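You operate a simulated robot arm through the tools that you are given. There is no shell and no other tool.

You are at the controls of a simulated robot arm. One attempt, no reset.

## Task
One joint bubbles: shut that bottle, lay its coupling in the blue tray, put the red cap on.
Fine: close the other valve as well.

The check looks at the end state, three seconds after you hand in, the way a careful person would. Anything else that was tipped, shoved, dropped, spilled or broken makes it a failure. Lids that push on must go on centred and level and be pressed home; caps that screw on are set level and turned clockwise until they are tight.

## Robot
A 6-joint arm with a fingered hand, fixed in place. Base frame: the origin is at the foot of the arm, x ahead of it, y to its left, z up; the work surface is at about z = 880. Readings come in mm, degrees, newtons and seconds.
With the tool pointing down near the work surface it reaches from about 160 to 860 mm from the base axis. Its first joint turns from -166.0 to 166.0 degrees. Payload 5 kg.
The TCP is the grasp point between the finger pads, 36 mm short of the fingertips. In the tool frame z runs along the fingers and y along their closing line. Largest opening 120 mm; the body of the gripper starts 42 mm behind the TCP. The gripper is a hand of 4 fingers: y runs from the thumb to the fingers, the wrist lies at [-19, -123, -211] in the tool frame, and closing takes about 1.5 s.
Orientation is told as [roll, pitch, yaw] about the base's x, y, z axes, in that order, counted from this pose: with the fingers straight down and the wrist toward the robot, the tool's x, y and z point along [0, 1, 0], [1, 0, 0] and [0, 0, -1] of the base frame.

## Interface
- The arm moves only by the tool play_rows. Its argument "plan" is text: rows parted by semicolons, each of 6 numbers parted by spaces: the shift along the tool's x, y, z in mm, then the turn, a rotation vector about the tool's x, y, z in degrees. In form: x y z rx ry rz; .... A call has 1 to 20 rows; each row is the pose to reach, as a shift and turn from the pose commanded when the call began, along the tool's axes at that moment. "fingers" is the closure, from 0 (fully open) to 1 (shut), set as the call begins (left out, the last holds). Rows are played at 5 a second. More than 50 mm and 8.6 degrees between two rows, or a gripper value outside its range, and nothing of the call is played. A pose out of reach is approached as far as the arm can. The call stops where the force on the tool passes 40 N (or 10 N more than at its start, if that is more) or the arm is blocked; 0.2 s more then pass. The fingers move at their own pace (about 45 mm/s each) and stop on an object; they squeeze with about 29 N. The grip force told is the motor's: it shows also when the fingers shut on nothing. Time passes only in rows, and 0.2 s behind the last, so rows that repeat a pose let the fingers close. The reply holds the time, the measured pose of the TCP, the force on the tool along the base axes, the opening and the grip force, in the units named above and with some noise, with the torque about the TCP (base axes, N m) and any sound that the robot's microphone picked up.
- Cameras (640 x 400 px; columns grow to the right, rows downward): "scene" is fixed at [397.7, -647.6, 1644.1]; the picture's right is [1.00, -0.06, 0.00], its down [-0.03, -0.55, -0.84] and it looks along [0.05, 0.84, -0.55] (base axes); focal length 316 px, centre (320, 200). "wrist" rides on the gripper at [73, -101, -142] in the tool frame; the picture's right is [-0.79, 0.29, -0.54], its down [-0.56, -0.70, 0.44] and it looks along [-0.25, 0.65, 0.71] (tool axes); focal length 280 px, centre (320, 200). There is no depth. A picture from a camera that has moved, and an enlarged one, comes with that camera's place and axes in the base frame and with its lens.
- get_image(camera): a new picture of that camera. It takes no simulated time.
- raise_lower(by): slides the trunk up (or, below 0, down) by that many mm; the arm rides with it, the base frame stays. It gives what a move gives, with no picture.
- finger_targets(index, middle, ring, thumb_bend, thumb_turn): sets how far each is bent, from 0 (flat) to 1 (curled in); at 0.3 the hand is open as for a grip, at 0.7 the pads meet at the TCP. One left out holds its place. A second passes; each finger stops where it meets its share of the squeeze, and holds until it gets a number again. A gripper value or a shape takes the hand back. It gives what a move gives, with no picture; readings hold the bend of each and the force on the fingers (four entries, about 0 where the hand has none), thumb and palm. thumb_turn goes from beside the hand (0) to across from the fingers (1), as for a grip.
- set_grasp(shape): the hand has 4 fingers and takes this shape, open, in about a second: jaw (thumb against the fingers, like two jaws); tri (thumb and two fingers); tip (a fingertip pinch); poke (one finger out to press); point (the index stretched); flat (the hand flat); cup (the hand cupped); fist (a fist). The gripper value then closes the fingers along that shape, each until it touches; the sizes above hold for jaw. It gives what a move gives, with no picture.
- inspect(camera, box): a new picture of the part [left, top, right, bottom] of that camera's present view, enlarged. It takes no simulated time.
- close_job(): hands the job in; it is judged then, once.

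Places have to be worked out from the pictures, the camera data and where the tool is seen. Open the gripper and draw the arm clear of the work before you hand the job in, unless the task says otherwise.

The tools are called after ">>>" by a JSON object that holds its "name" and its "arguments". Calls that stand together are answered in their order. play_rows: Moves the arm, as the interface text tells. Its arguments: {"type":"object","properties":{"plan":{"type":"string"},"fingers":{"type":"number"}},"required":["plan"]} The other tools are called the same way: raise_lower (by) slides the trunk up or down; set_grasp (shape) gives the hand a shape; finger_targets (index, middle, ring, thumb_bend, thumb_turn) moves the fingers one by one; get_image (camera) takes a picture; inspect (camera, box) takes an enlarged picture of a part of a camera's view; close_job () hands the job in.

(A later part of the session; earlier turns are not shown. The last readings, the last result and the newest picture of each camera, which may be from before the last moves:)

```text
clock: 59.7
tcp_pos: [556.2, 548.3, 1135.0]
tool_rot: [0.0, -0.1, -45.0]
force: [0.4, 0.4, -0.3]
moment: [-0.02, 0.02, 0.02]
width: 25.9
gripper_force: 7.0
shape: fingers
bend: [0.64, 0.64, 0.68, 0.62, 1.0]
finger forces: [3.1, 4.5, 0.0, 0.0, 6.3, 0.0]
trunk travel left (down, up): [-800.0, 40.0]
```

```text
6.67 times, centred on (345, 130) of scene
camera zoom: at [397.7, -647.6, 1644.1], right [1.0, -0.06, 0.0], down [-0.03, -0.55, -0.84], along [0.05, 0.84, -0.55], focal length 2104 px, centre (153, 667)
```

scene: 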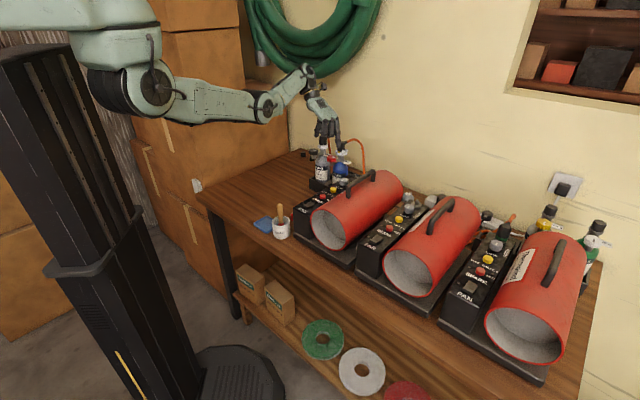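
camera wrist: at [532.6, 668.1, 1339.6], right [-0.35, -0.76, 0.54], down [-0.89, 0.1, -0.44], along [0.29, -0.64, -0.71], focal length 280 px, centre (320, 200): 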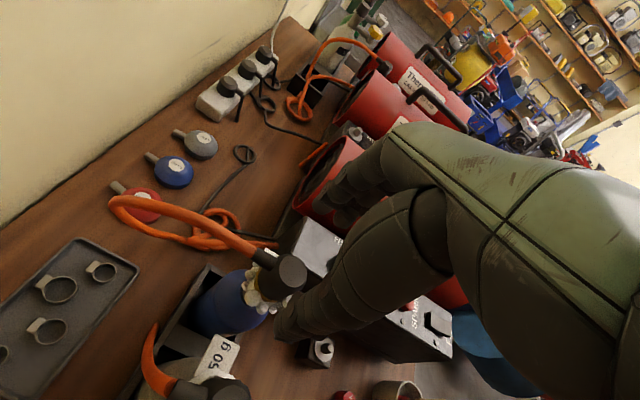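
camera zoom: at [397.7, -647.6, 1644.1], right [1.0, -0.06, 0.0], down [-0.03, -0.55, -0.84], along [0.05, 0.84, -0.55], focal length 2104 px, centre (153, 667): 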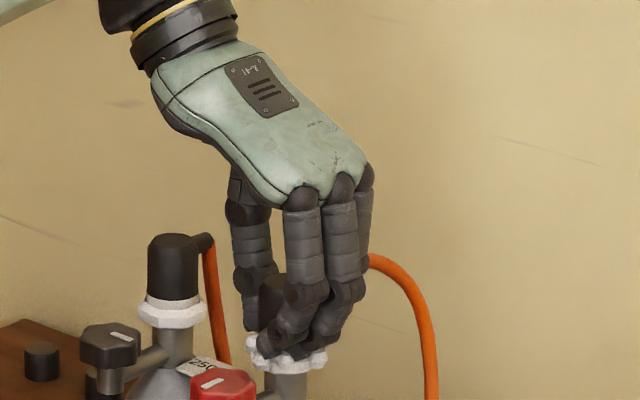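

Balanced contact (thumb 6 N vs index+middle 7.6 N). I firm up the squeeze.

>>> {"name": "finger_targets", "arguments": {"index": 0.76, "middle": 0.76, "ring": 0.72, "thumb_bend": 0.76}}

>>> {"name": "inspect", "arguments": {"camera": "scene", "box": [310, 100, 380, 160]}}

>>> {"name": "inspect", "arguments": {"camera": "wrist", "box": [160, 160, 400, 400]}}

```text
clock: 60.7
tcp_pos: [555.2, 548.2, 1135.3]
tool_rot: [0.0, -0.1, -44.9]
force: [0.7, -0.4, -0.6]
moment: [-0.04, -0.01, 0.02]
width: 23.8
gripper_force: 18.5
shape: fingers
bend: [0.71, 0.65, 0.72, 0.64, 1.0]
finger forces: [9.5, 11.0, 0.0, 0.0, 17.4, 0.1]
trunk travel left (down, up): [-800.0, 40.0]
```

```text
6.67 times, centred on (345, 130) of scene
camera zoom: at [397.7, -647.6, 1644.1], right [1.0, -0.06, 0.0], down [-0.03, -0.55, -0.84], along [0.05, 0.84, -0.55], focal length 2104 px, centre (153, 667)
```

zoom: 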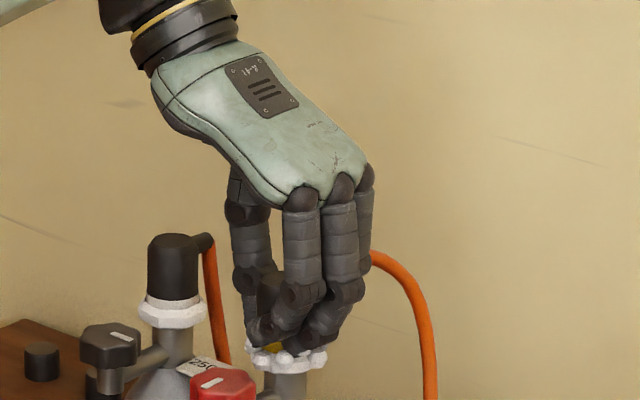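

```text
1.67 times, centred on (280, 280) of wrist
camera zoom: at [535.3, 671.3, 1278.3], right [-0.35, -0.76, 0.54], down [-0.89, 0.1, -0.44], along [0.29, -0.64, -0.71], focal length 467 px, centre (387, 67)
```

zoom: 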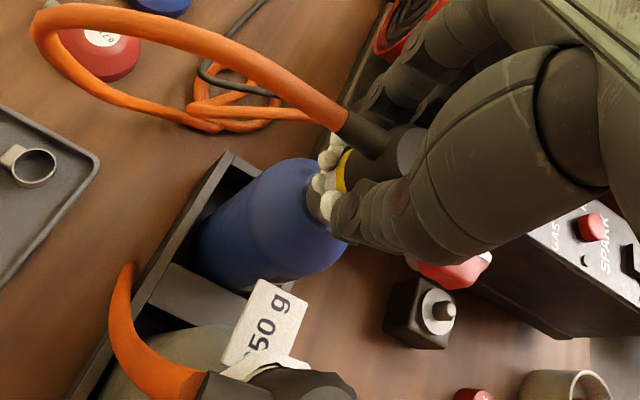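

Firm grip (~18 N). I pull up gently 5 mm to feel whether the coupling pulls off or is threaded.

>>> {"name": "play_rows", "arguments": {"plan": "0 0 -1 0 0 0; 0 0 -2 0 0 0; 0 0 -3 0 0 0; 0 0 -4 0 0 0; 0 0 -5 0 0 0"}}

>>> {"name": "inspect", "arguments": {"camera": "scene", "box": [310, 130, 380, 190]}}

>>> {"name": "inspect", "arguments": {"camera": "wrist", "box": [160, 160, 400, 400]}}

```text
clock: 61.9
tcp_pos: [556.5, 547.5, 1139.3]
tool_rot: [0.1, -0.1, -44.9]
force: [1.4, -1.2, -3.0]
moment: [-0.03, 0.0, 0.02]
width: 23.4
gripper_force: 18.7
shape: fingers
bend: [0.71, 0.65, 0.72, 0.64, 1.0]
finger forces: [9.8, 10.8, 0.0, 0.0, 17.5, 0.0]
trunk travel left (down, up): [-800.0, 40.0]
```

```text
6.67 times, centred on (345, 160) of scene
camera zoom: at [397.7, -647.6, 1644.1], right [1.0, -0.06, 0.0], down [-0.03, -0.55, -0.84], along [0.05, 0.84, -0.55], focal length 2104 px, centre (153, 467)
```

zoom: 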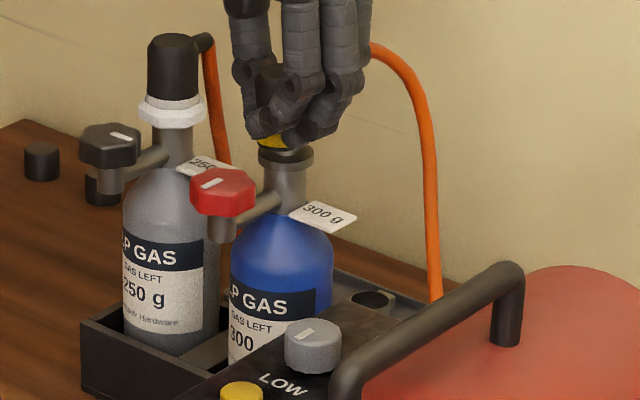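

```text
1.67 times, centred on (280, 280) of wrist
camera zoom: at [534.6, 671.1, 1283.6], right [-0.35, -0.76, 0.54], down [-0.89, 0.1, -0.44], along [0.29, -0.64, -0.71], focal length 467 px, centre (387, 67)
```

zoom: 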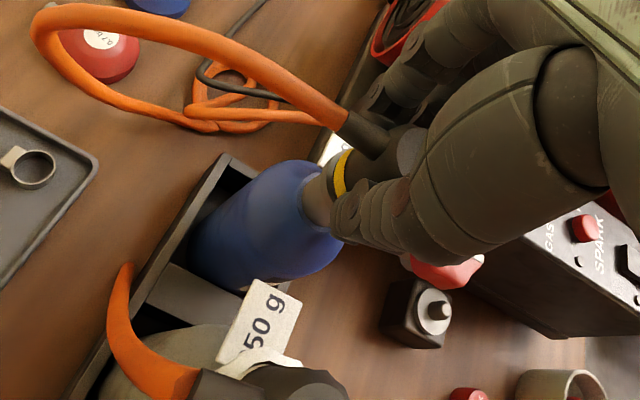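

The coupling is a push-on type: it came off, the foam vanished and the bottle stayed put. I use the trunk to lift it straight up another 40 mm.

>>> {"name": "raise_lower", "arguments": {"by": 40}}

>>> {"name": "inspect", "arguments": {"camera": "scene", "box": [310, 110, 380, 170]}}

>>> {"name": "get_image", "arguments": {"camera": "wrist"}}

>>> {"name": "get_image", "arguments": {"camera": "scene"}}

```text
clock: 62.7
tcp_pos: [554.8, 548.2, 1179.7]
tool_rot: [0.0, -0.2, -45.0]
force: [0.1, -0.1, -1.5]
moment: [0.04, 0.0, -0.03]
width: 23.4
gripper_force: 18.5
shape: fingers
bend: [0.71, 0.65, 0.72, 0.64, 1.0]
finger forces: [9.3, 10.6, 0.1, 0.0, 17.9, 0.0]
trunk travel left (down, up): [-840.0, 0.0]
```

```text
6.67 times, centred on (345, 140) of scene
camera zoom: at [397.7, -647.6, 1644.1], right [1.0, -0.06, 0.0], down [-0.03, -0.55, -0.84], along [0.05, 0.84, -0.55], focal length 2104 px, centre (153, 600)
```

zoom: 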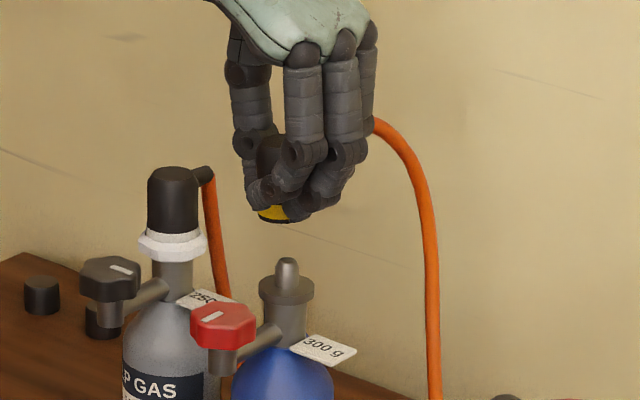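

```text
taken
camera wrist: at [534.4, 671.4, 1323.4], right [-0.35, -0.76, 0.54], down [-0.89, 0.1, -0.44], along [0.29, -0.64, -0.71], focal length 280 px, centre (320, 200)
```

wrist: 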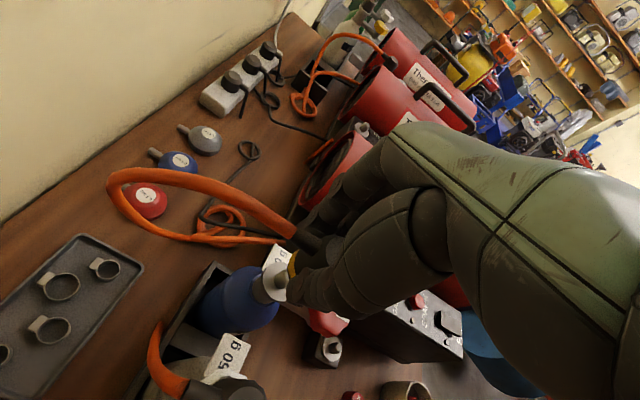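

```text
taken
```

scene: 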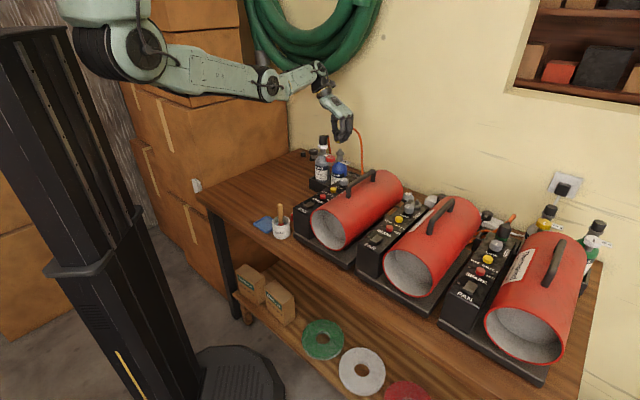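

The bare spigot (flange plus nipple) is visible. I carry the coupling away to the right-front of the blue bottle, over the low heater box, turning the wrist back toward the robot as I go.

>>> {"name": "play_rows", "arguments": {"plan": "-7 9 0 0 0 -4; -15 17 0 0 0 -8; -22 26 0 0 0 -12; -30 34 0 0 0 -16; -37 43 0 0 0 -20; -44 52 0 0 0 -25"}}

>>> {"name": "get_image", "arguments": {"camera": "wrist"}}

>>> {"name": "inspect", "arguments": {"camera": "scene", "box": [300, 100, 400, 190]}}

```text
clock: 64.1
tcp_pos: [559.9, 477.4, 1180.5]
tool_rot: [0.0, -0.1, -19.8]
force: [-0.1, 0.2, -0.9]
moment: [0.0, 0.01, -0.01]
width: 23.5
gripper_force: 19.2
shape: fingers
bend: [0.71, 0.65, 0.72, 0.64, 1.0]
finger forces: [9.6, 10.4, 0.0, 0.1, 17.8, 0.0]
trunk travel left (down, up): [-840.0, 0.0]
```

```text
taken
camera wrist: at [489.0, 580.4, 1324.0], right [0.0, -0.84, 0.54], down [-0.85, -0.29, -0.44], along [0.53, -0.46, -0.71], focal length 280 px, centre (320, 200)
```

wrist: 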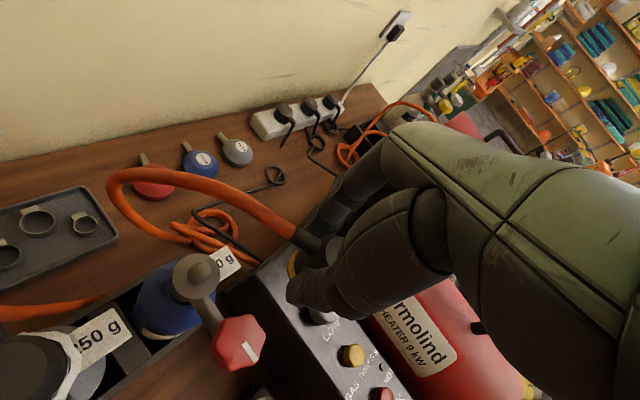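

```text
4.44 times, centred on (350, 145) of scene
camera zoom: at [397.7, -647.6, 1644.1], right [1.0, -0.06, 0.0], down [-0.03, -0.55, -0.84], along [0.05, 0.84, -0.55], focal length 1403 px, centre (187, 444)
```

zoom: 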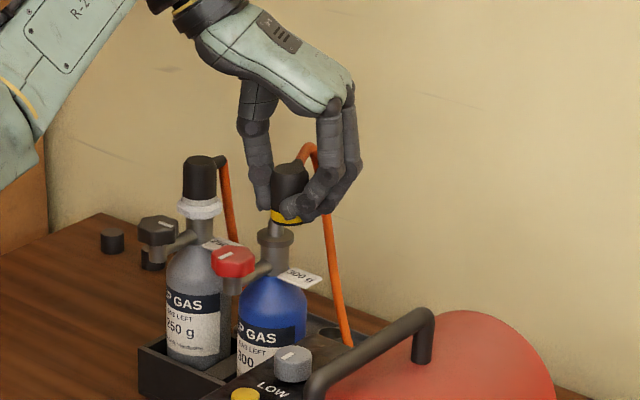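

Still holding firmly and the bottle is undisturbed. I continue toward the front-left over the heater's low box, descending slightly.

>>> {"name": "play_rows", "arguments": {"plan": "-19 -9 5 0 0 -5; -38 -18 10 0 0 -10; -56 -28 15 0 0 -15; -75 -37 20 0 0 -20; -94 -46 25 0 0 -25; -112 -55 30 0 0 -30"}}

>>> {"name": "get_image", "arguments": {"camera": "wrist"}}

>>> {"name": "get_image", "arguments": {"camera": "scene"}}

```text
clock: 65.5
tcp_pos: [468.6, 392.2, 1148.0]
tool_rot: [0.1, -0.1, 10.2]
force: [0.2, -0.1, -0.6]
moment: [0.04, -0.03, -0.01]
width: 23.6
gripper_force: 18.6
shape: fingers
bend: [0.71, 0.65, 0.72, 0.64, 1.0]
finger forces: [9.6, 10.5, 0.0, 0.0, 17.6, 0.0]
trunk travel left (down, up): [-840.0, 0.0]
```

```text
taken
camera wrist: at [356.6, 445.9, 1291.9], right [0.42, -0.73, 0.54], down [-0.59, -0.68, -0.44], along [0.69, -0.13, -0.71], focal length 280 px, centre (320, 200)
```

wrist: 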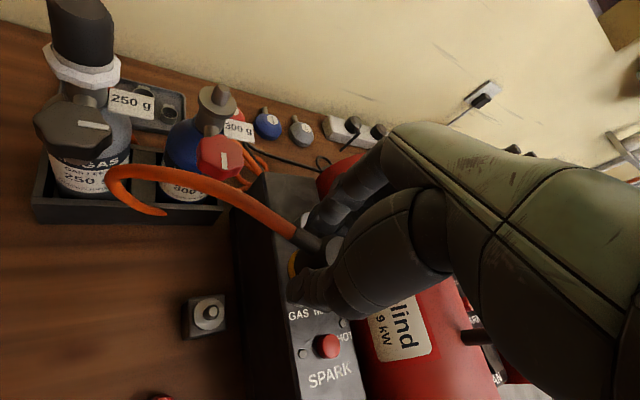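

```text
taken
```

scene: 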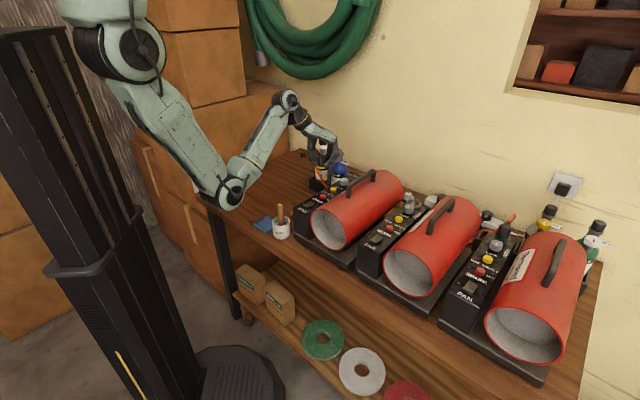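

The coupling is secure and clear. The blue tray works out as a ~78 mm square centred near (250,343), with the soap pot at (308,285) and its brush top near z 1015. I carry the coupling above the tray at z ≈ 1108.

>>> {"name": "play_rows", "arguments": {"plan": "-1 -28 5 0 0 -1; -2 -56 10 0 0 -2; -4 -84 15 0 0 -4; -5 -112 20 0 0 -5; -6 -140 25 0 0 -6; -7 -168 30 0 0 -8; -8 -196 35 0 0 -9; -10 -223 40 0 0 -10"}}

>>> {"name": "get_image", "arguments": {"camera": "wrist"}}

>>> {"name": "get_image", "arguments": {"camera": "scene"}}

```text
clock: 67.3
tcp_pos: [252.2, 344.2, 1111.3]
tool_rot: [0.0, -0.1, 20.1]
force: [-1.0, -0.3, -1.2]
moment: [0.08, -0.02, 0.01]
width: 23.9
gripper_force: 19.0
shape: fingers
bend: [0.71, 0.65, 0.72, 0.64, 1.0]
finger forces: [9.7, 10.6, 0.1, 0.0, 17.7, 0.0]
trunk travel left (down, up): [-840.0, 0.0]
```

```text
taken
camera wrist: at [133.0, 376.5, 1255.0], right [0.54, -0.64, 0.54], down [-0.46, -0.77, -0.44], along [0.7, -0.01, -0.71], focal length 280 px, centre (320, 200)
```

wrist: 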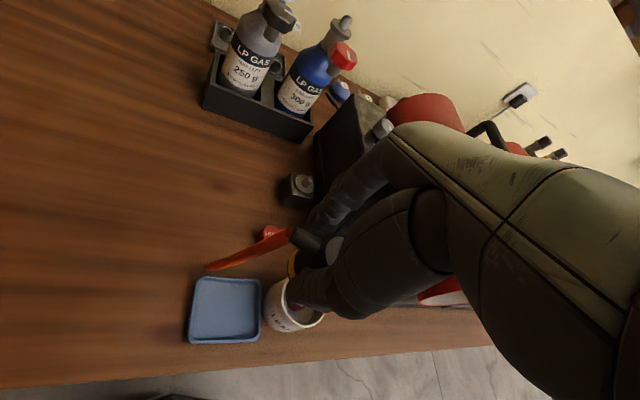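

```text
taken
```

scene: 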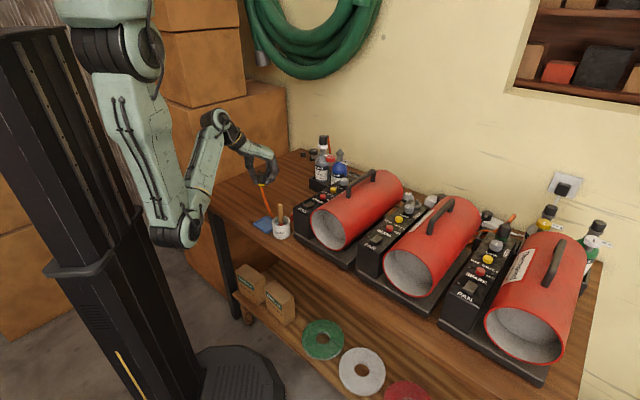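

The hose seems to hang straight down from the coupling now. I look closely at it, the tray and the pot.

>>> {"name": "inspect", "arguments": {"camera": "wrist", "box": [160, 200, 360, 370]}}

>>> {"name": "inspect", "arguments": {"camera": "scene", "box": [190, 100, 310, 250]}}

>>> {"name": "inspect", "arguments": {"camera": "scene", "box": [290, 120, 420, 210]}}

```text
2.35 times, centred on (260, 285) of wrist
camera zoom: at [133.0, 376.5, 1255.0], right [0.54, -0.64, 0.54], down [-0.46, -0.77, -0.44], along [0.7, -0.01, -0.71], focal length 660 px, centre (461, 0)
```

zoom: 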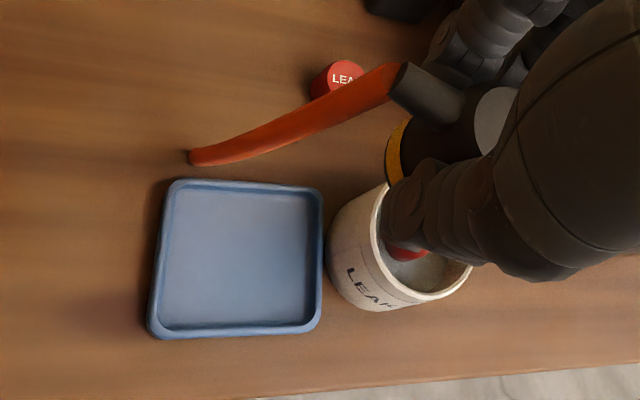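

```text
2.67 times, centred on (250, 175) of scene
camera zoom: at [397.7, -647.6, 1644.1], right [1.0, -0.06, 0.0], down [-0.03, -0.55, -0.84], along [0.05, 0.84, -0.55], focal length 842 px, centre (507, 267)
```

zoom: 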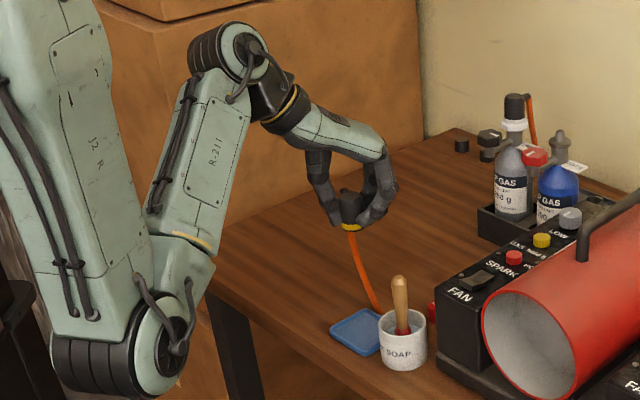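

```text
4.44 times, centred on (355, 165) of scene
camera zoom: at [397.7, -647.6, 1644.1], right [1.0, -0.06, 0.0], down [-0.03, -0.55, -0.84], along [0.05, 0.84, -0.55], focal length 1403 px, centre (164, 356)
```

zoom: 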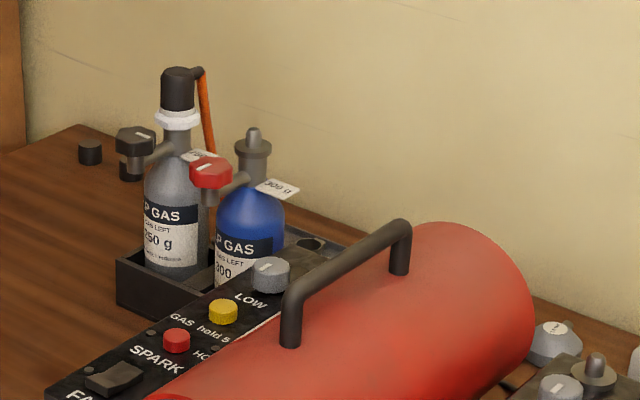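

The hose just droops from the stub, and nothing is caught. Tray centre confirmed near (249,343). I nudge the position so the stub stays inside, then lower the trunk 165 mm.

>>> {"name": "play_rows", "arguments": {"plan": "-4 -1 0 0 0 0; -8 -2 0 0 0 0"}}

>>> {"name": "raise_lower", "arguments": {"by": -165}}

>>> {"name": "get_image", "arguments": {"camera": "wrist"}}

>>> {"name": "inspect", "arguments": {"camera": "scene", "box": [190, 130, 310, 250]}}

```text
clock: 67.9
tcp_pos: [255.2, 337.6, 1111.4]
tool_rot: [-0.1, -0.2, 20.0]
force: [0.5, 0.0, -0.6]
moment: [0.02, 0.0, 0.0]
width: 23.2
gripper_force: 19.0
shape: fingers
bend: [0.71, 0.65, 0.72, 0.64, 1.0]
finger forces: [9.8, 10.5, 0.0, 0.1, 17.7, 0.0]
trunk travel left (down, up): [-840.0, 0.0]
```

```text
clock: 69.8
tcp_pos: [251.7, 339.9, 945.4]
tool_rot: [-0.1, 0.0, 20.4]
force: [-13.9, 17.0, 11.1]
moment: [-0.31, -0.35, 0.02]
width: 23.1
gripper_force: 31.5
shape: fingers
bend: [0.71, 0.65, 0.73, 0.64, 1.0]
finger forces: [9.6, 10.6, 25.2, 0.1, 17.7, 0.0]
trunk travel left (down, up): [-675.0, 165.0]
```

```text
taken
camera wrist: at [131.5, 373.1, 1089.3], right [0.54, -0.64, 0.54], down [-0.46, -0.77, -0.44], along [0.7, -0.01, -0.71], focal length 280 px, centre (320, 200)
```

wrist: 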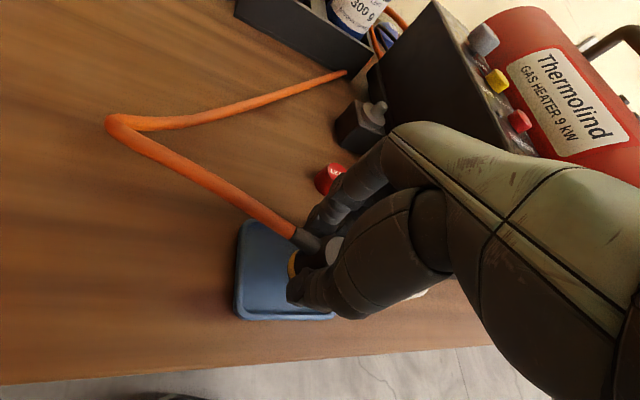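

```text
3.33 times, centred on (250, 190) of scene
camera zoom: at [397.7, -647.6, 1644.1], right [1.0, -0.06, 0.0], down [-0.03, -0.55, -0.84], along [0.05, 0.84, -0.55], focal length 1052 px, centre (553, 233)
```

zoom: 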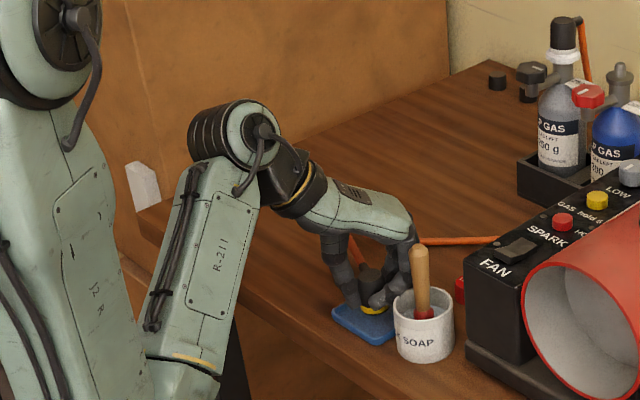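

Something pushed the ring finger (25 N), perhaps the brush handle or the pot rim. I look closely before moving.

>>> {"name": "inspect", "arguments": {"camera": "scene", "box": [245, 190, 305, 245]}}

>>> {"name": "inspect", "arguments": {"camera": "wrist", "box": [220, 180, 440, 340]}}

```text
7.27 times, centred on (275, 218) of scene
camera zoom: at [397.7, -647.6, 1644.1], right [1.0, -0.06, 0.0], down [-0.03, -0.55, -0.84], along [0.05, 0.84, -0.55], focal length 2296 px, centre (647, 73)
```

zoom: 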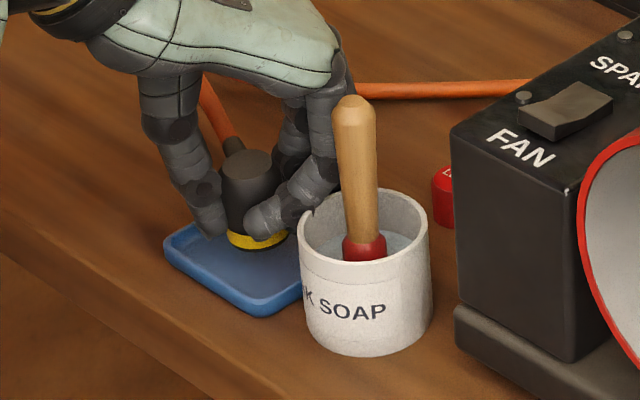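

```text
2.50 times, centred on (330, 260) of wrist
camera zoom: at [131.5, 373.1, 1089.3], right [0.54, -0.64, 0.54], down [-0.46, -0.77, -0.44], along [0.7, -0.01, -0.71], focal length 701 px, centre (295, 50)
```

zoom: 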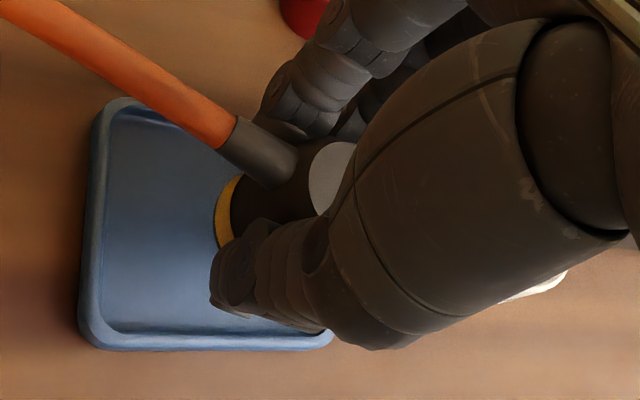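

The ring knuckle was pressing on the pot's rim; the pot has not visibly moved. I raise 40 mm, re-check the pot, and will re-approach with the hand turned so the ring side clears it.

>>> {"name": "raise_lower", "arguments": {"by": 45}}

>>> {"name": "inspect", "arguments": {"camera": "scene", "box": [245, 190, 305, 245]}}

```text
clock: 70.7
tcp_pos: [253.6, 336.6, 990.7]
tool_rot: [-0.1, 0.0, 20.1]
force: [0.9, -1.0, -1.2]
moment: [0.0, 0.04, 0.01]
width: 23.4
gripper_force: 19.2
shape: fingers
bend: [0.71, 0.65, 0.72, 0.64, 1.0]
finger forces: [9.7, 10.5, 0.0, 0.0, 17.7, 0.0]
trunk travel left (down, up): [-720.0, 120.0]
```

```text
7.27 times, centred on (275, 218) of scene
camera zoom: at [397.7, -647.6, 1644.1], right [1.0, -0.06, 0.0], down [-0.03, -0.55, -0.84], along [0.05, 0.84, -0.55], focal length 2296 px, centre (647, 73)
```

zoom: 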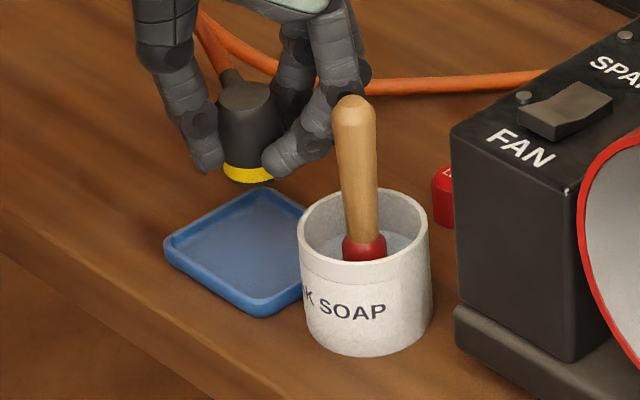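

The pot is where it was. I turn the hand to yaw 45° and shift a little away from the pot.

>>> {"name": "play_rows", "arguments": {"plan": "5 -1 0 0 0 -6; 9 -2 0 0 0 -12; 13.7 -4 0 0 0 -18; 13.7 -4.2 0 0 0 -25"}}

>>> {"name": "inspect", "arguments": {"camera": "scene", "box": [245, 190, 305, 245]}}

>>> {"name": "get_image", "arguments": {"camera": "wrist"}}

```text
clock: 71.7
tcp_pos: [245.9, 349.5, 991.5]
tool_rot: [-0.1, -0.1, 45.2]
force: [-0.3, -0.2, -1.6]
moment: [0.05, 0.03, 0.03]
width: 23.5
gripper_force: 18.4
shape: fingers
bend: [0.71, 0.65, 0.72, 0.64, 1.0]
finger forces: [9.8, 10.6, 0.0, 0.0, 17.8, 0.1]
trunk travel left (down, up): [-720.0, 120.0]
```

```text
7.27 times, centred on (275, 218) of scene
camera zoom: at [397.7, -647.6, 1644.1], right [1.0, -0.06, 0.0], down [-0.03, -0.55, -0.84], along [0.05, 0.84, -0.55], focal length 2296 px, centre (647, 73)
```

zoom: 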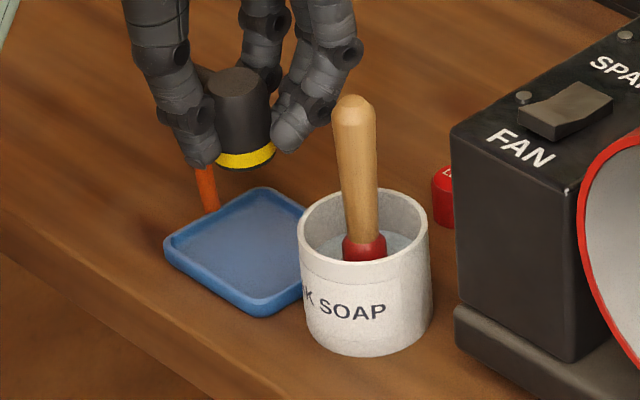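

```text
taken
camera wrist: at [122.5, 327.9, 1135.1], right [0.76, -0.35, 0.54], down [-0.09, -0.89, -0.44], along [0.64, 0.29, -0.71], focal length 280 px, centre (320, 200)
```

wrist: 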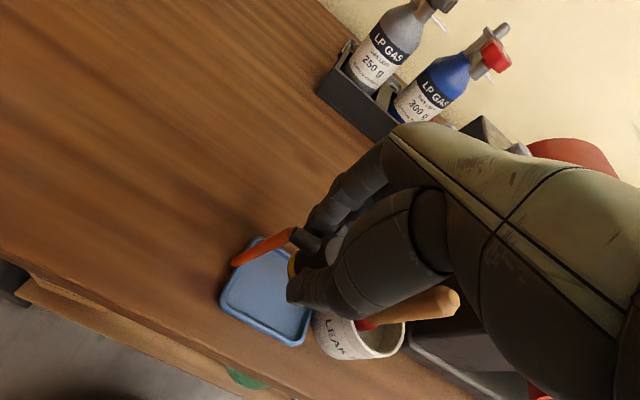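

Good clearance from the pot now. I lower with the arm toward the tray floor in small steps.

>>> {"name": "play_rows", "arguments": {"plan": "0 0 8 0 0 0; 0 0 16 0 0 0; 0 0 24 0 0 0; 0 0 32 0 0 0; 0 0 40 0 0 0; 0 0 48 0 0 0; 0 0 54 0 0 0"}}

>>> {"name": "inspect", "arguments": {"camera": "scene", "box": [245, 190, 305, 245]}}

```text
clock: 73.3
tcp_pos: [246.8, 347.7, 936.7]
tool_rot: [-0.1, 0.0, 45.1]
force: [-0.4, 0.2, -2.7]
moment: [0.0, 0.0, 0.01]
width: 23.4
gripper_force: 19.0
shape: fingers
bend: [0.71, 0.65, 0.72, 0.64, 1.0]
finger forces: [9.7, 10.6, 0.1, 0.0, 17.7, 0.0]
trunk travel left (down, up): [-720.0, 120.0]
```

```text
7.27 times, centred on (275, 218) of scene
camera zoom: at [397.7, -647.6, 1644.1], right [1.0, -0.06, 0.0], down [-0.03, -0.55, -0.84], along [0.05, 0.84, -0.55], focal length 2296 px, centre (647, 73)
```

zoom: 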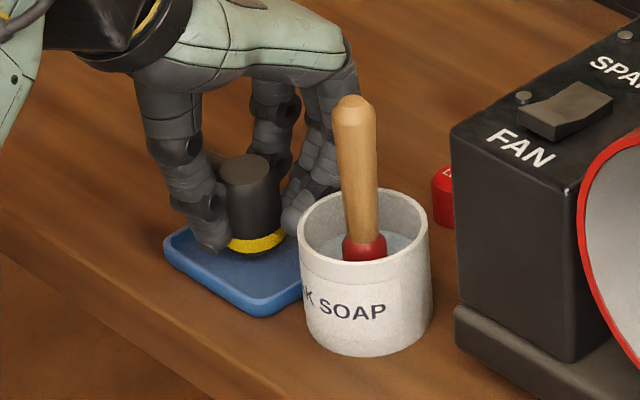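

Almost down. I lower slowly until the force shows contact.

>>> {"name": "play_rows", "arguments": {"plan": "0 0 1 0 0 0; 0 0 2 0 0 0; 0 0 3 0 0 0; 0 0 4 0 0 0; 0 0 5 0 0 0"}}

>>> {"name": "inspect", "arguments": {"camera": "scene", "box": [245, 190, 305, 245]}}

```text
clock: 74.5
tcp_pos: [246.3, 349.4, 931.8]
tool_rot: [-0.1, -0.1, 45.1]
force: [-0.4, -0.5, -0.3]
moment: [0.02, 0.01, 0.0]
width: 23.6
gripper_force: 19.0
shape: fingers
bend: [0.71, 0.65, 0.72, 0.64, 1.0]
finger forces: [9.7, 10.6, 0.0, 0.0, 17.7, 0.0]
trunk travel left (down, up): [-720.0, 120.0]
```

```text
7.27 times, centred on (275, 218) of scene
camera zoom: at [397.7, -647.6, 1644.1], right [1.0, -0.06, 0.0], down [-0.03, -0.55, -0.84], along [0.05, 0.84, -0.55], focal length 2296 px, centre (647, 73)
```

zoom: 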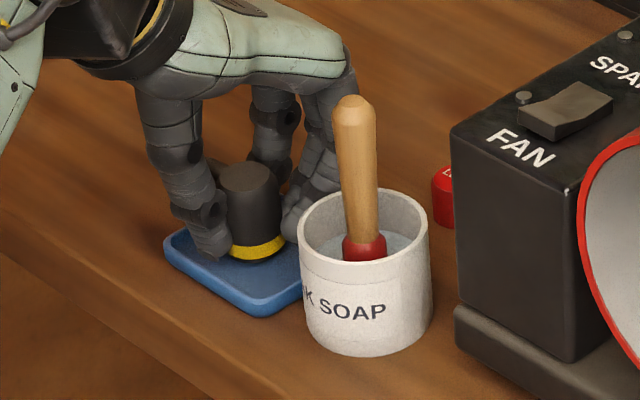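

No contact yet; a few more millimetres.

>>> {"name": "play_rows", "arguments": {"plan": "0 0 1 0 0 0; 0 0 2 0 0 0; 0 0 3 0 0 0; 0 0 4 0 0 0; 0 0 5 0 0 0; 0 0 6 0 0 0"}}

>>> {"name": "inspect", "arguments": {"camera": "scene", "box": [245, 190, 305, 245]}}

```text
clock: 75.9
tcp_pos: [245.3, 348.8, 926.6]
tool_rot: [0.0, -0.2, 45.1]
force: [0.2, -0.3, 1.2]
moment: [0.0, 0.05, 0.02]
width: 23.3
gripper_force: 19.7
shape: fingers
bend: [0.71, 0.65, 0.72, 0.64, 1.0]
finger forces: [10.0, 10.9, 0.0, 0.1, 17.7, 0.0]
trunk travel left (down, up): [-720.0, 120.0]
```

```text
7.27 times, centred on (275, 218) of scene
camera zoom: at [397.7, -647.6, 1644.1], right [1.0, -0.06, 0.0], down [-0.03, -0.55, -0.84], along [0.05, 0.84, -0.55], focal length 2296 px, centre (647, 73)
```

zoom: 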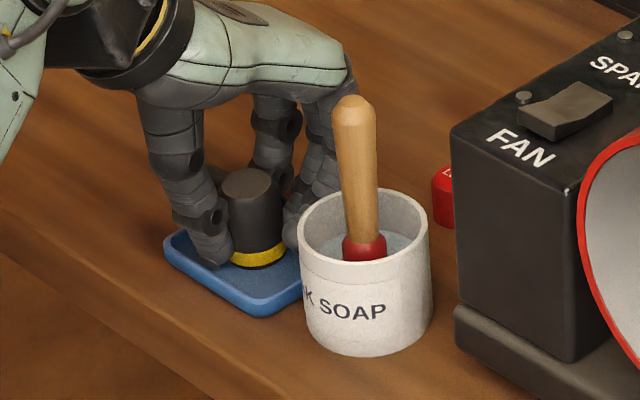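

Light contact (the supporting load is gone). I open the fingers only slightly so they don't push the tray rim.

>>> {"name": "finger_targets", "arguments": {"index": 0.62, "middle": 0.605, "ring": 0.65, "thumb_bend": 0.595}}

>>> {"name": "inspect", "arguments": {"camera": "scene", "box": [245, 190, 305, 245]}}

>>> {"name": "inspect", "arguments": {"camera": "wrist", "box": [220, 180, 440, 340]}}

```text
clock: 76.9
tcp_pos: [246.0, 349.3, 926.0]
tool_rot: [-0.1, 0.0, 45.2]
force: [0.0, 1.2, 1.2]
moment: [0.0, 0.03, -0.04]
width: 31.2
gripper_force: 0.8
shape: fingers
bend: [0.62, 0.6, 0.65, 0.6, 1.0]
finger forces: [0.0, 0.0, 0.2, 0.0, 2.2, 0.0]
trunk travel left (down, up): [-720.0, 120.0]
```

```text
7.27 times, centred on (275, 218) of scene
camera zoom: at [397.7, -647.6, 1644.1], right [1.0, -0.06, 0.0], down [-0.03, -0.55, -0.84], along [0.05, 0.84, -0.55], focal length 2296 px, centre (647, 73)
```

zoom: 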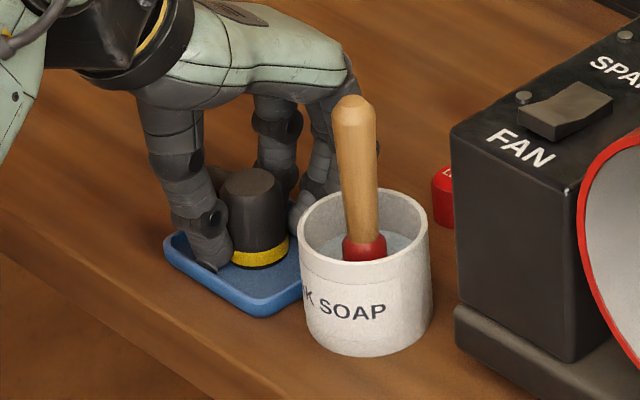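

```text
2.50 times, centred on (330, 260) of wrist
camera zoom: at [122.8, 328.4, 1069.9], right [0.76, -0.35, 0.54], down [-0.1, -0.89, -0.44], along [0.64, 0.28, -0.71], focal length 701 px, centre (295, 50)
```

zoom: 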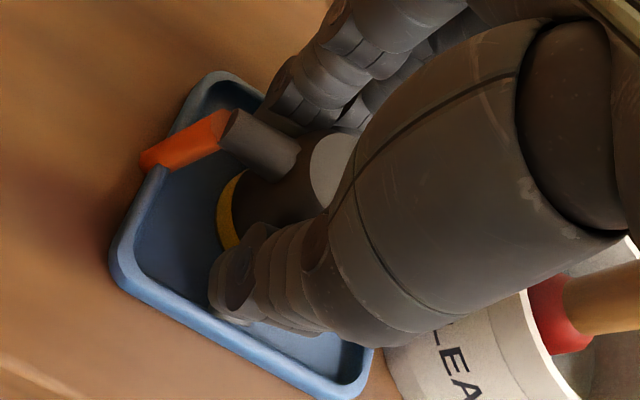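

Released; the coupling stands on its own in the tray. I lift straight up slowly.

>>> {"name": "play_rows", "arguments": {"plan": "0 0 -4 0 0 0; 0 0 -8 0 0 0; 0 0 -14 0 0 0; 0 0 -20 0 0 0; 0 0 -28 0 0 0; 0 0 -36 0 0 0"}}

>>> {"name": "inspect", "arguments": {"camera": "scene", "box": [245, 190, 305, 245]}}

>>> {"name": "inspect", "arguments": {"camera": "wrist", "box": [220, 180, 440, 340]}}

```text
clock: 78.3
tcp_pos: [244.6, 348.8, 963.9]
tool_rot: [-0.1, 0.0, 45.2]
force: [-0.1, 0.0, 0.5]
moment: [0.0, 0.01, 0.02]
width: 32.8
gripper_force: 0.1
shape: fingers
bend: [0.62, 0.6, 0.65, 0.59, 1.0]
finger forces: [0.0, 0.0, 0.0, 0.0, 0.0, 0.1]
trunk travel left (down, up): [-720.0, 120.0]
```

```text
7.27 times, centred on (275, 218) of scene
camera zoom: at [397.7, -647.6, 1644.1], right [1.0, -0.06, 0.0], down [-0.03, -0.55, -0.84], along [0.05, 0.84, -0.55], focal length 2296 px, centre (647, 73)
```

zoom: 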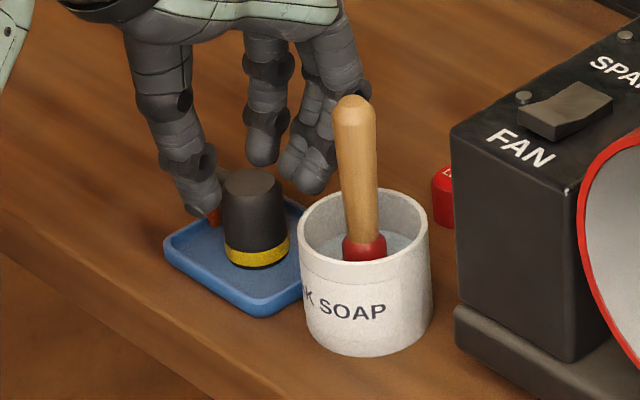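

```text
2.50 times, centred on (330, 260) of wrist
camera zoom: at [121.2, 327.9, 1107.3], right [0.76, -0.35, 0.54], down [-0.1, -0.89, -0.44], along [0.64, 0.28, -0.71], focal length 701 px, centre (295, 50)
```

zoom: 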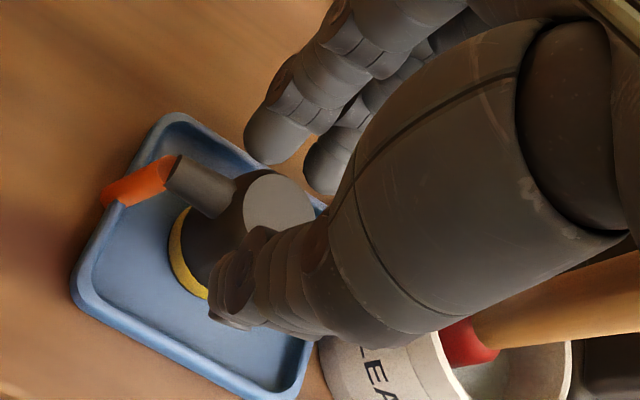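

The coupling stands well inside the tray; nothing else moved. I raise the trunk fully to clear the brush and look for the red cap.

>>> {"name": "raise_lower", "arguments": {"by": 120}}

>>> {"name": "get_image", "arguments": {"camera": "wrist"}}

>>> {"name": "inspect", "arguments": {"camera": "scene", "box": [245, 170, 325, 245]}}

```text
clock: 79.8
tcp_pos: [243.7, 348.9, 1083.7]
tool_rot: [-0.1, 0.0, 45.1]
force: [0.5, 0.0, -0.9]
moment: [0.03, 0.02, 0.03]
width: 32.8
gripper_force: 0.0
shape: fingers
bend: [0.62, 0.6, 0.65, 0.59, 1.0]
finger forces: [0.1, 0.0, 0.1, 0.0, 0.1, 0.0]
trunk travel left (down, up): [-840.0, 0.0]
```

```text
taken
camera wrist: at [121.3, 328.0, 1227.1], right [0.76, -0.35, 0.54], down [-0.1, -0.89, -0.44], along [0.64, 0.28, -0.71], focal length 280 px, centre (320, 200)
```

wrist: 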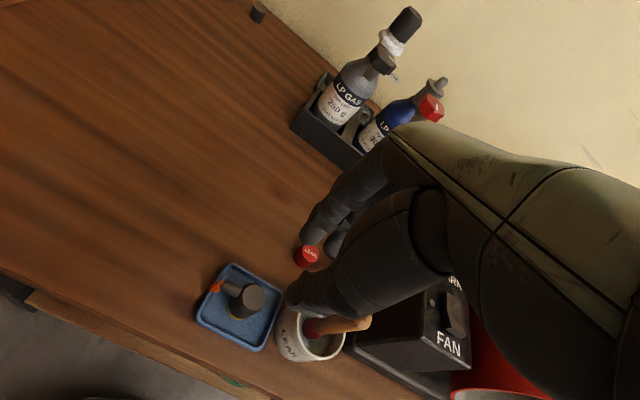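

```text
5.33 times, centred on (285, 208) of scene
camera zoom: at [397.7, -647.6, 1644.1], right [1.0, -0.06, 0.0], down [-0.03, -0.55, -0.84], along [0.05, 0.84, -0.55], focal length 1683 px, centre (507, 160)
```

zoom: 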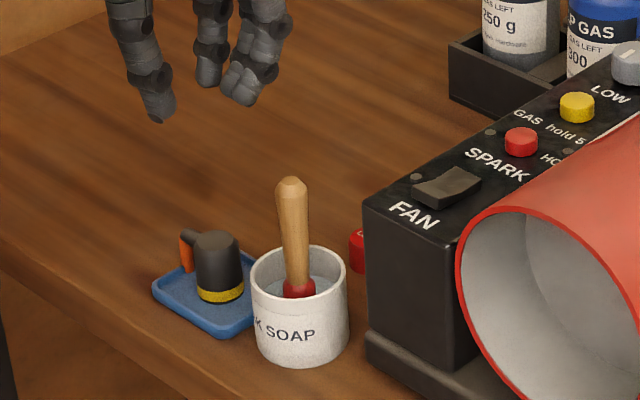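

The red cap is near (350,375), about 65 mm from the heater box side. I move above it at this safe height, opening the hand moderately.

>>> {"name": "finger_targets", "arguments": {"index": 0.45, "middle": 0.45, "ring": 0.45, "thumb_bend": 0.5}}

>>> {"name": "play_rows", "arguments": {"plan": "-14 23 0 0 0 0; -28 46 0 0 0 0; -42 69 0 0 0 0; -57 93 0 0 0 0"}}

>>> {"name": "get_image", "arguments": {"camera": "wrist"}}

>>> {"name": "inspect", "arguments": {"camera": "wrist", "box": [230, 200, 400, 340]}}

>>> {"name": "inspect", "arguments": {"camera": "scene", "box": [245, 130, 345, 230]}}

```text
clock: 80.8
tcp_pos: [243.8, 347.4, 1084.0]
tool_rot: [-0.1, 0.0, 45.1]
force: [0.8, 0.3, -0.6]
moment: [0.02, 0.01, -0.01]
width: 71.1
gripper_force: 0.1
shape: fingers
bend: [0.45, 0.45, 0.45, 0.5, 1.0]
finger forces: [0.0, 0.0, 0.0, 0.0, 0.0, 0.0]
trunk travel left (down, up): [-840.0, 0.0]
```

```text
clock: 81.8
tcp_pos: [352.5, 373.6, 1082.4]
tool_rot: [-0.1, -0.1, 45.1]
force: [-0.6, -0.4, -1.1]
moment: [0.0, -0.03, -0.01]
width: 71.4
gripper_force: 0.1
shape: fingers
bend: [0.45, 0.45, 0.45, 0.5, 1.0]
finger forces: [0.0, 0.1, 0.0, 0.1, 0.0, 0.0]
trunk travel left (down, up): [-840.0, 0.0]
```

```text
taken
camera wrist: at [230.2, 353.5, 1226.3], right [0.76, -0.35, 0.54], down [-0.1, -0.89, -0.44], along [0.64, 0.28, -0.71], focal length 280 px, centre (320, 200)
```

wrist: 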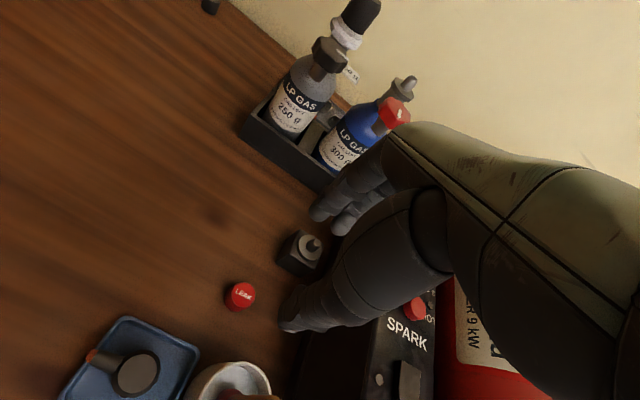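

```text
2.86 times, centred on (315, 270) of wrist
camera zoom: at [230.2, 353.5, 1226.3], right [0.76, -0.35, 0.54], down [-0.1, -0.89, -0.44], along [0.64, 0.28, -0.71], focal length 801 px, centre (334, 0)
```

zoom: 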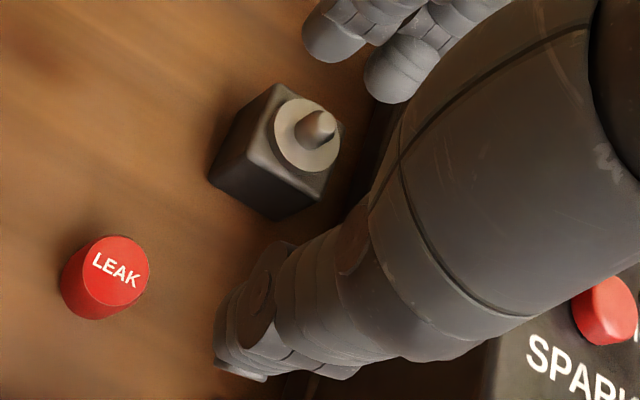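

```text
4.00 times, centred on (295, 180) of scene
camera zoom: at [397.7, -647.6, 1644.1], right [1.0, -0.06, 0.0], down [-0.03, -0.55, -0.84], along [0.05, 0.84, -0.55], focal length 1262 px, centre (420, 280)
```

zoom: 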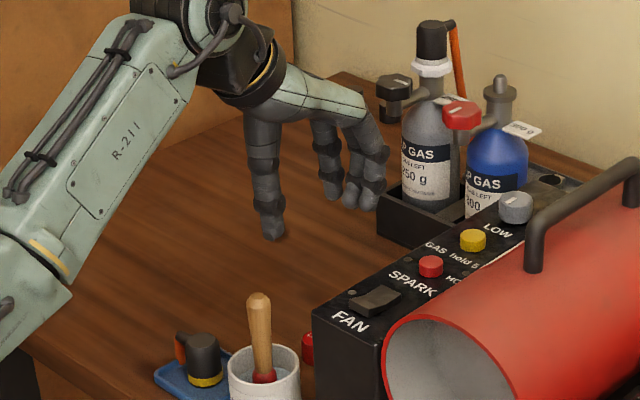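

The cap is ~28 mm wide, ~24 mm tall at about (357,377). I shift over it and come down to z≈965 first, watching brush and box clearance.

>>> {"name": "play_rows", "arguments": {"plan": "0 5 15 0 0 0; 0 6 30 0 0 0; 0 6 45 0 0 0; 0 6 60 0 0 0; 0 6 75 0 0 0; 0 6 90 0 0 0; 0 6 105 0 0 0; 0 6 117 0 0 0"}}

>>> {"name": "inspect", "arguments": {"camera": "wrist", "box": [180, 180, 400, 380]}}

>>> {"name": "inspect", "arguments": {"camera": "scene", "box": [235, 140, 335, 240]}}

```text
clock: 83.6
tcp_pos: [354.2, 380.4, 968.5]
tool_rot: [-0.1, -0.1, 45.2]
force: [-0.1, 0.8, -0.1]
moment: [-0.03, 0.0, 0.0]
width: 71.1
gripper_force: 0.1
shape: fingers
bend: [0.45, 0.45, 0.45, 0.5, 1.0]
finger forces: [0.1, 0.0, 0.0, 0.1, 0.0, 0.1]
trunk travel left (down, up): [-840.0, 0.0]
```

```text
2.00 times, centred on (290, 280) of wrist
camera zoom: at [231.1, 359.5, 1111.2], right [0.76, -0.35, 0.54], down [-0.1, -0.89, -0.44], along [0.64, 0.29, -0.71], focal length 561 px, centre (380, 40)
```

zoom: 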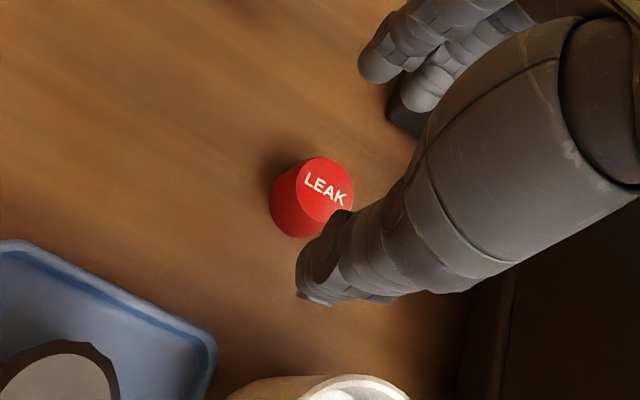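

```text
4.00 times, centred on (285, 190) of scene
camera zoom: at [397.7, -647.6, 1644.1], right [1.0, -0.06, 0.0], down [-0.03, -0.55, -0.84], along [0.05, 0.84, -0.55], focal length 1262 px, centre (460, 240)
```

zoom: 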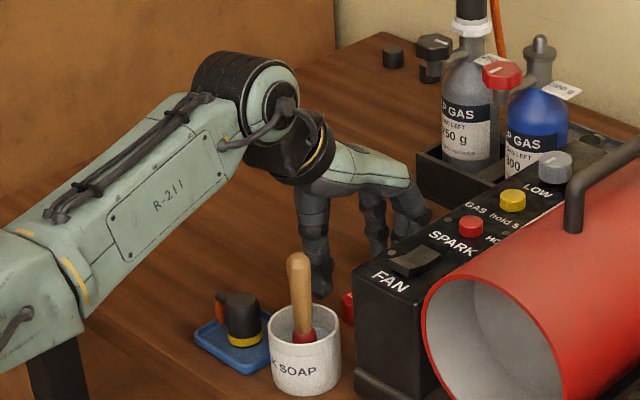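

Cap refined to (357,378). I correct 3 mm and descend the last 43 mm so the pads take the upper part of the cap.

>>> {"name": "play_rows", "arguments": {"plan": "-3 0.5 10 0 0 0; -3 0.5 20 0 0 0; -3 0.5 30 0 0 0; -3 0.5 38 0 0 0; -3 0.5 43 0 0 0"}}

>>> {"name": "inspect", "arguments": {"camera": "wrist", "box": [180, 180, 400, 380]}}

>>> {"name": "inspect", "arguments": {"camera": "scene", "box": [235, 140, 335, 240]}}

```text
clock: 84.8
tcp_pos: [355.9, 377.5, 923.3]
tool_rot: [-0.1, -0.1, 45.2]
force: [-4.1, -0.8, 1.0]
moment: [0.08, -0.16, 0.13]
width: 71.2
gripper_force: 2.4
shape: fingers
bend: [0.45, 0.46, 0.46, 0.5, 1.0]
finger forces: [0.0, 3.3, 1.6, 0.1, 0.0, 0.1]
trunk travel left (down, up): [-840.0, 0.0]
```

```text
2.00 times, centred on (290, 280) of wrist
camera zoom: at [233.0, 356.8, 1066.8], right [0.76, -0.35, 0.54], down [-0.1, -0.89, -0.44], along [0.64, 0.29, -0.71], focal length 561 px, centre (380, 40)
```

zoom: 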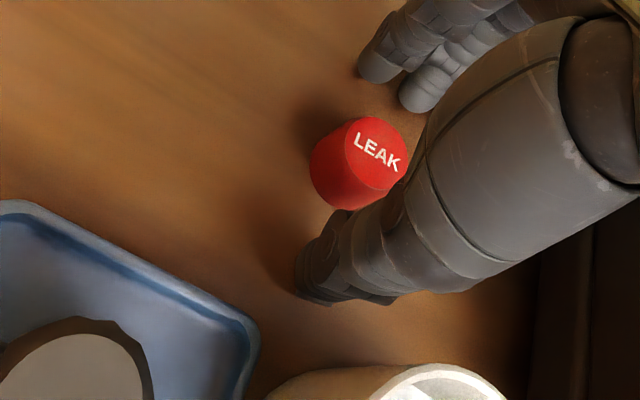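

```text
4.00 times, centred on (285, 190) of scene
camera zoom: at [397.7, -647.6, 1644.1], right [1.0, -0.06, 0.0], down [-0.03, -0.55, -0.84], along [0.05, 0.84, -0.55], focal length 1262 px, centre (460, 240)
```

zoom: 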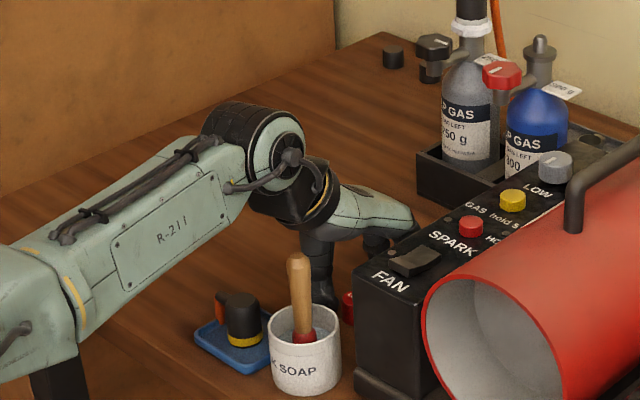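

Middle and ring backs are brushing the small spigot cube (about 4 N). I close the fingers inward right away, which draws them off it.

>>> {"name": "finger_targets", "arguments": {"index": 0.54, "middle": 0.55, "ring": 0.55}}

>>> {"name": "inspect", "arguments": {"camera": "wrist", "box": [180, 180, 400, 380]}}

>>> {"name": "get_image", "arguments": {"camera": "wrist"}}

```text
clock: 85.8
tcp_pos: [357.1, 377.8, 922.5]
tool_rot: [0.0, 0.0, 45.1]
force: [0.3, -1.1, 0.1]
moment: [0.01, 0.02, 0.02]
width: 58.3
gripper_force: 0.0
shape: fingers
bend: [0.54, 0.55, 0.55, 0.5, 1.0]
finger forces: [0.0, 0.0, 0.0, 0.0, 0.0, 0.0]
trunk travel left (down, up): [-840.0, 0.0]
```

```text
2.00 times, centred on (290, 280) of wrist
camera zoom: at [233.9, 357.0, 1066.5], right [0.76, -0.35, 0.54], down [-0.1, -0.89, -0.44], along [0.64, 0.28, -0.71], focal length 561 px, centre (380, 40)
```

zoom: 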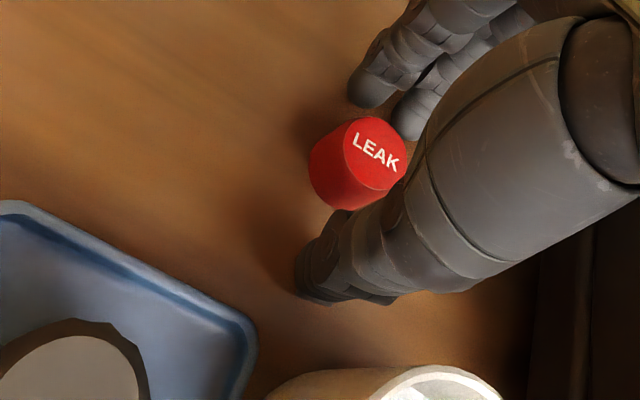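

```text
taken
camera wrist: at [233.9, 357.0, 1066.5], right [0.76, -0.35, 0.54], down [-0.1, -0.89, -0.44], along [0.64, 0.28, -0.71], focal length 280 px, centre (320, 200)
```

wrist: 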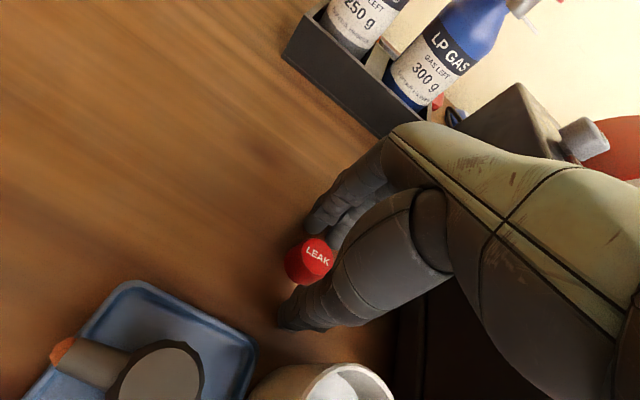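

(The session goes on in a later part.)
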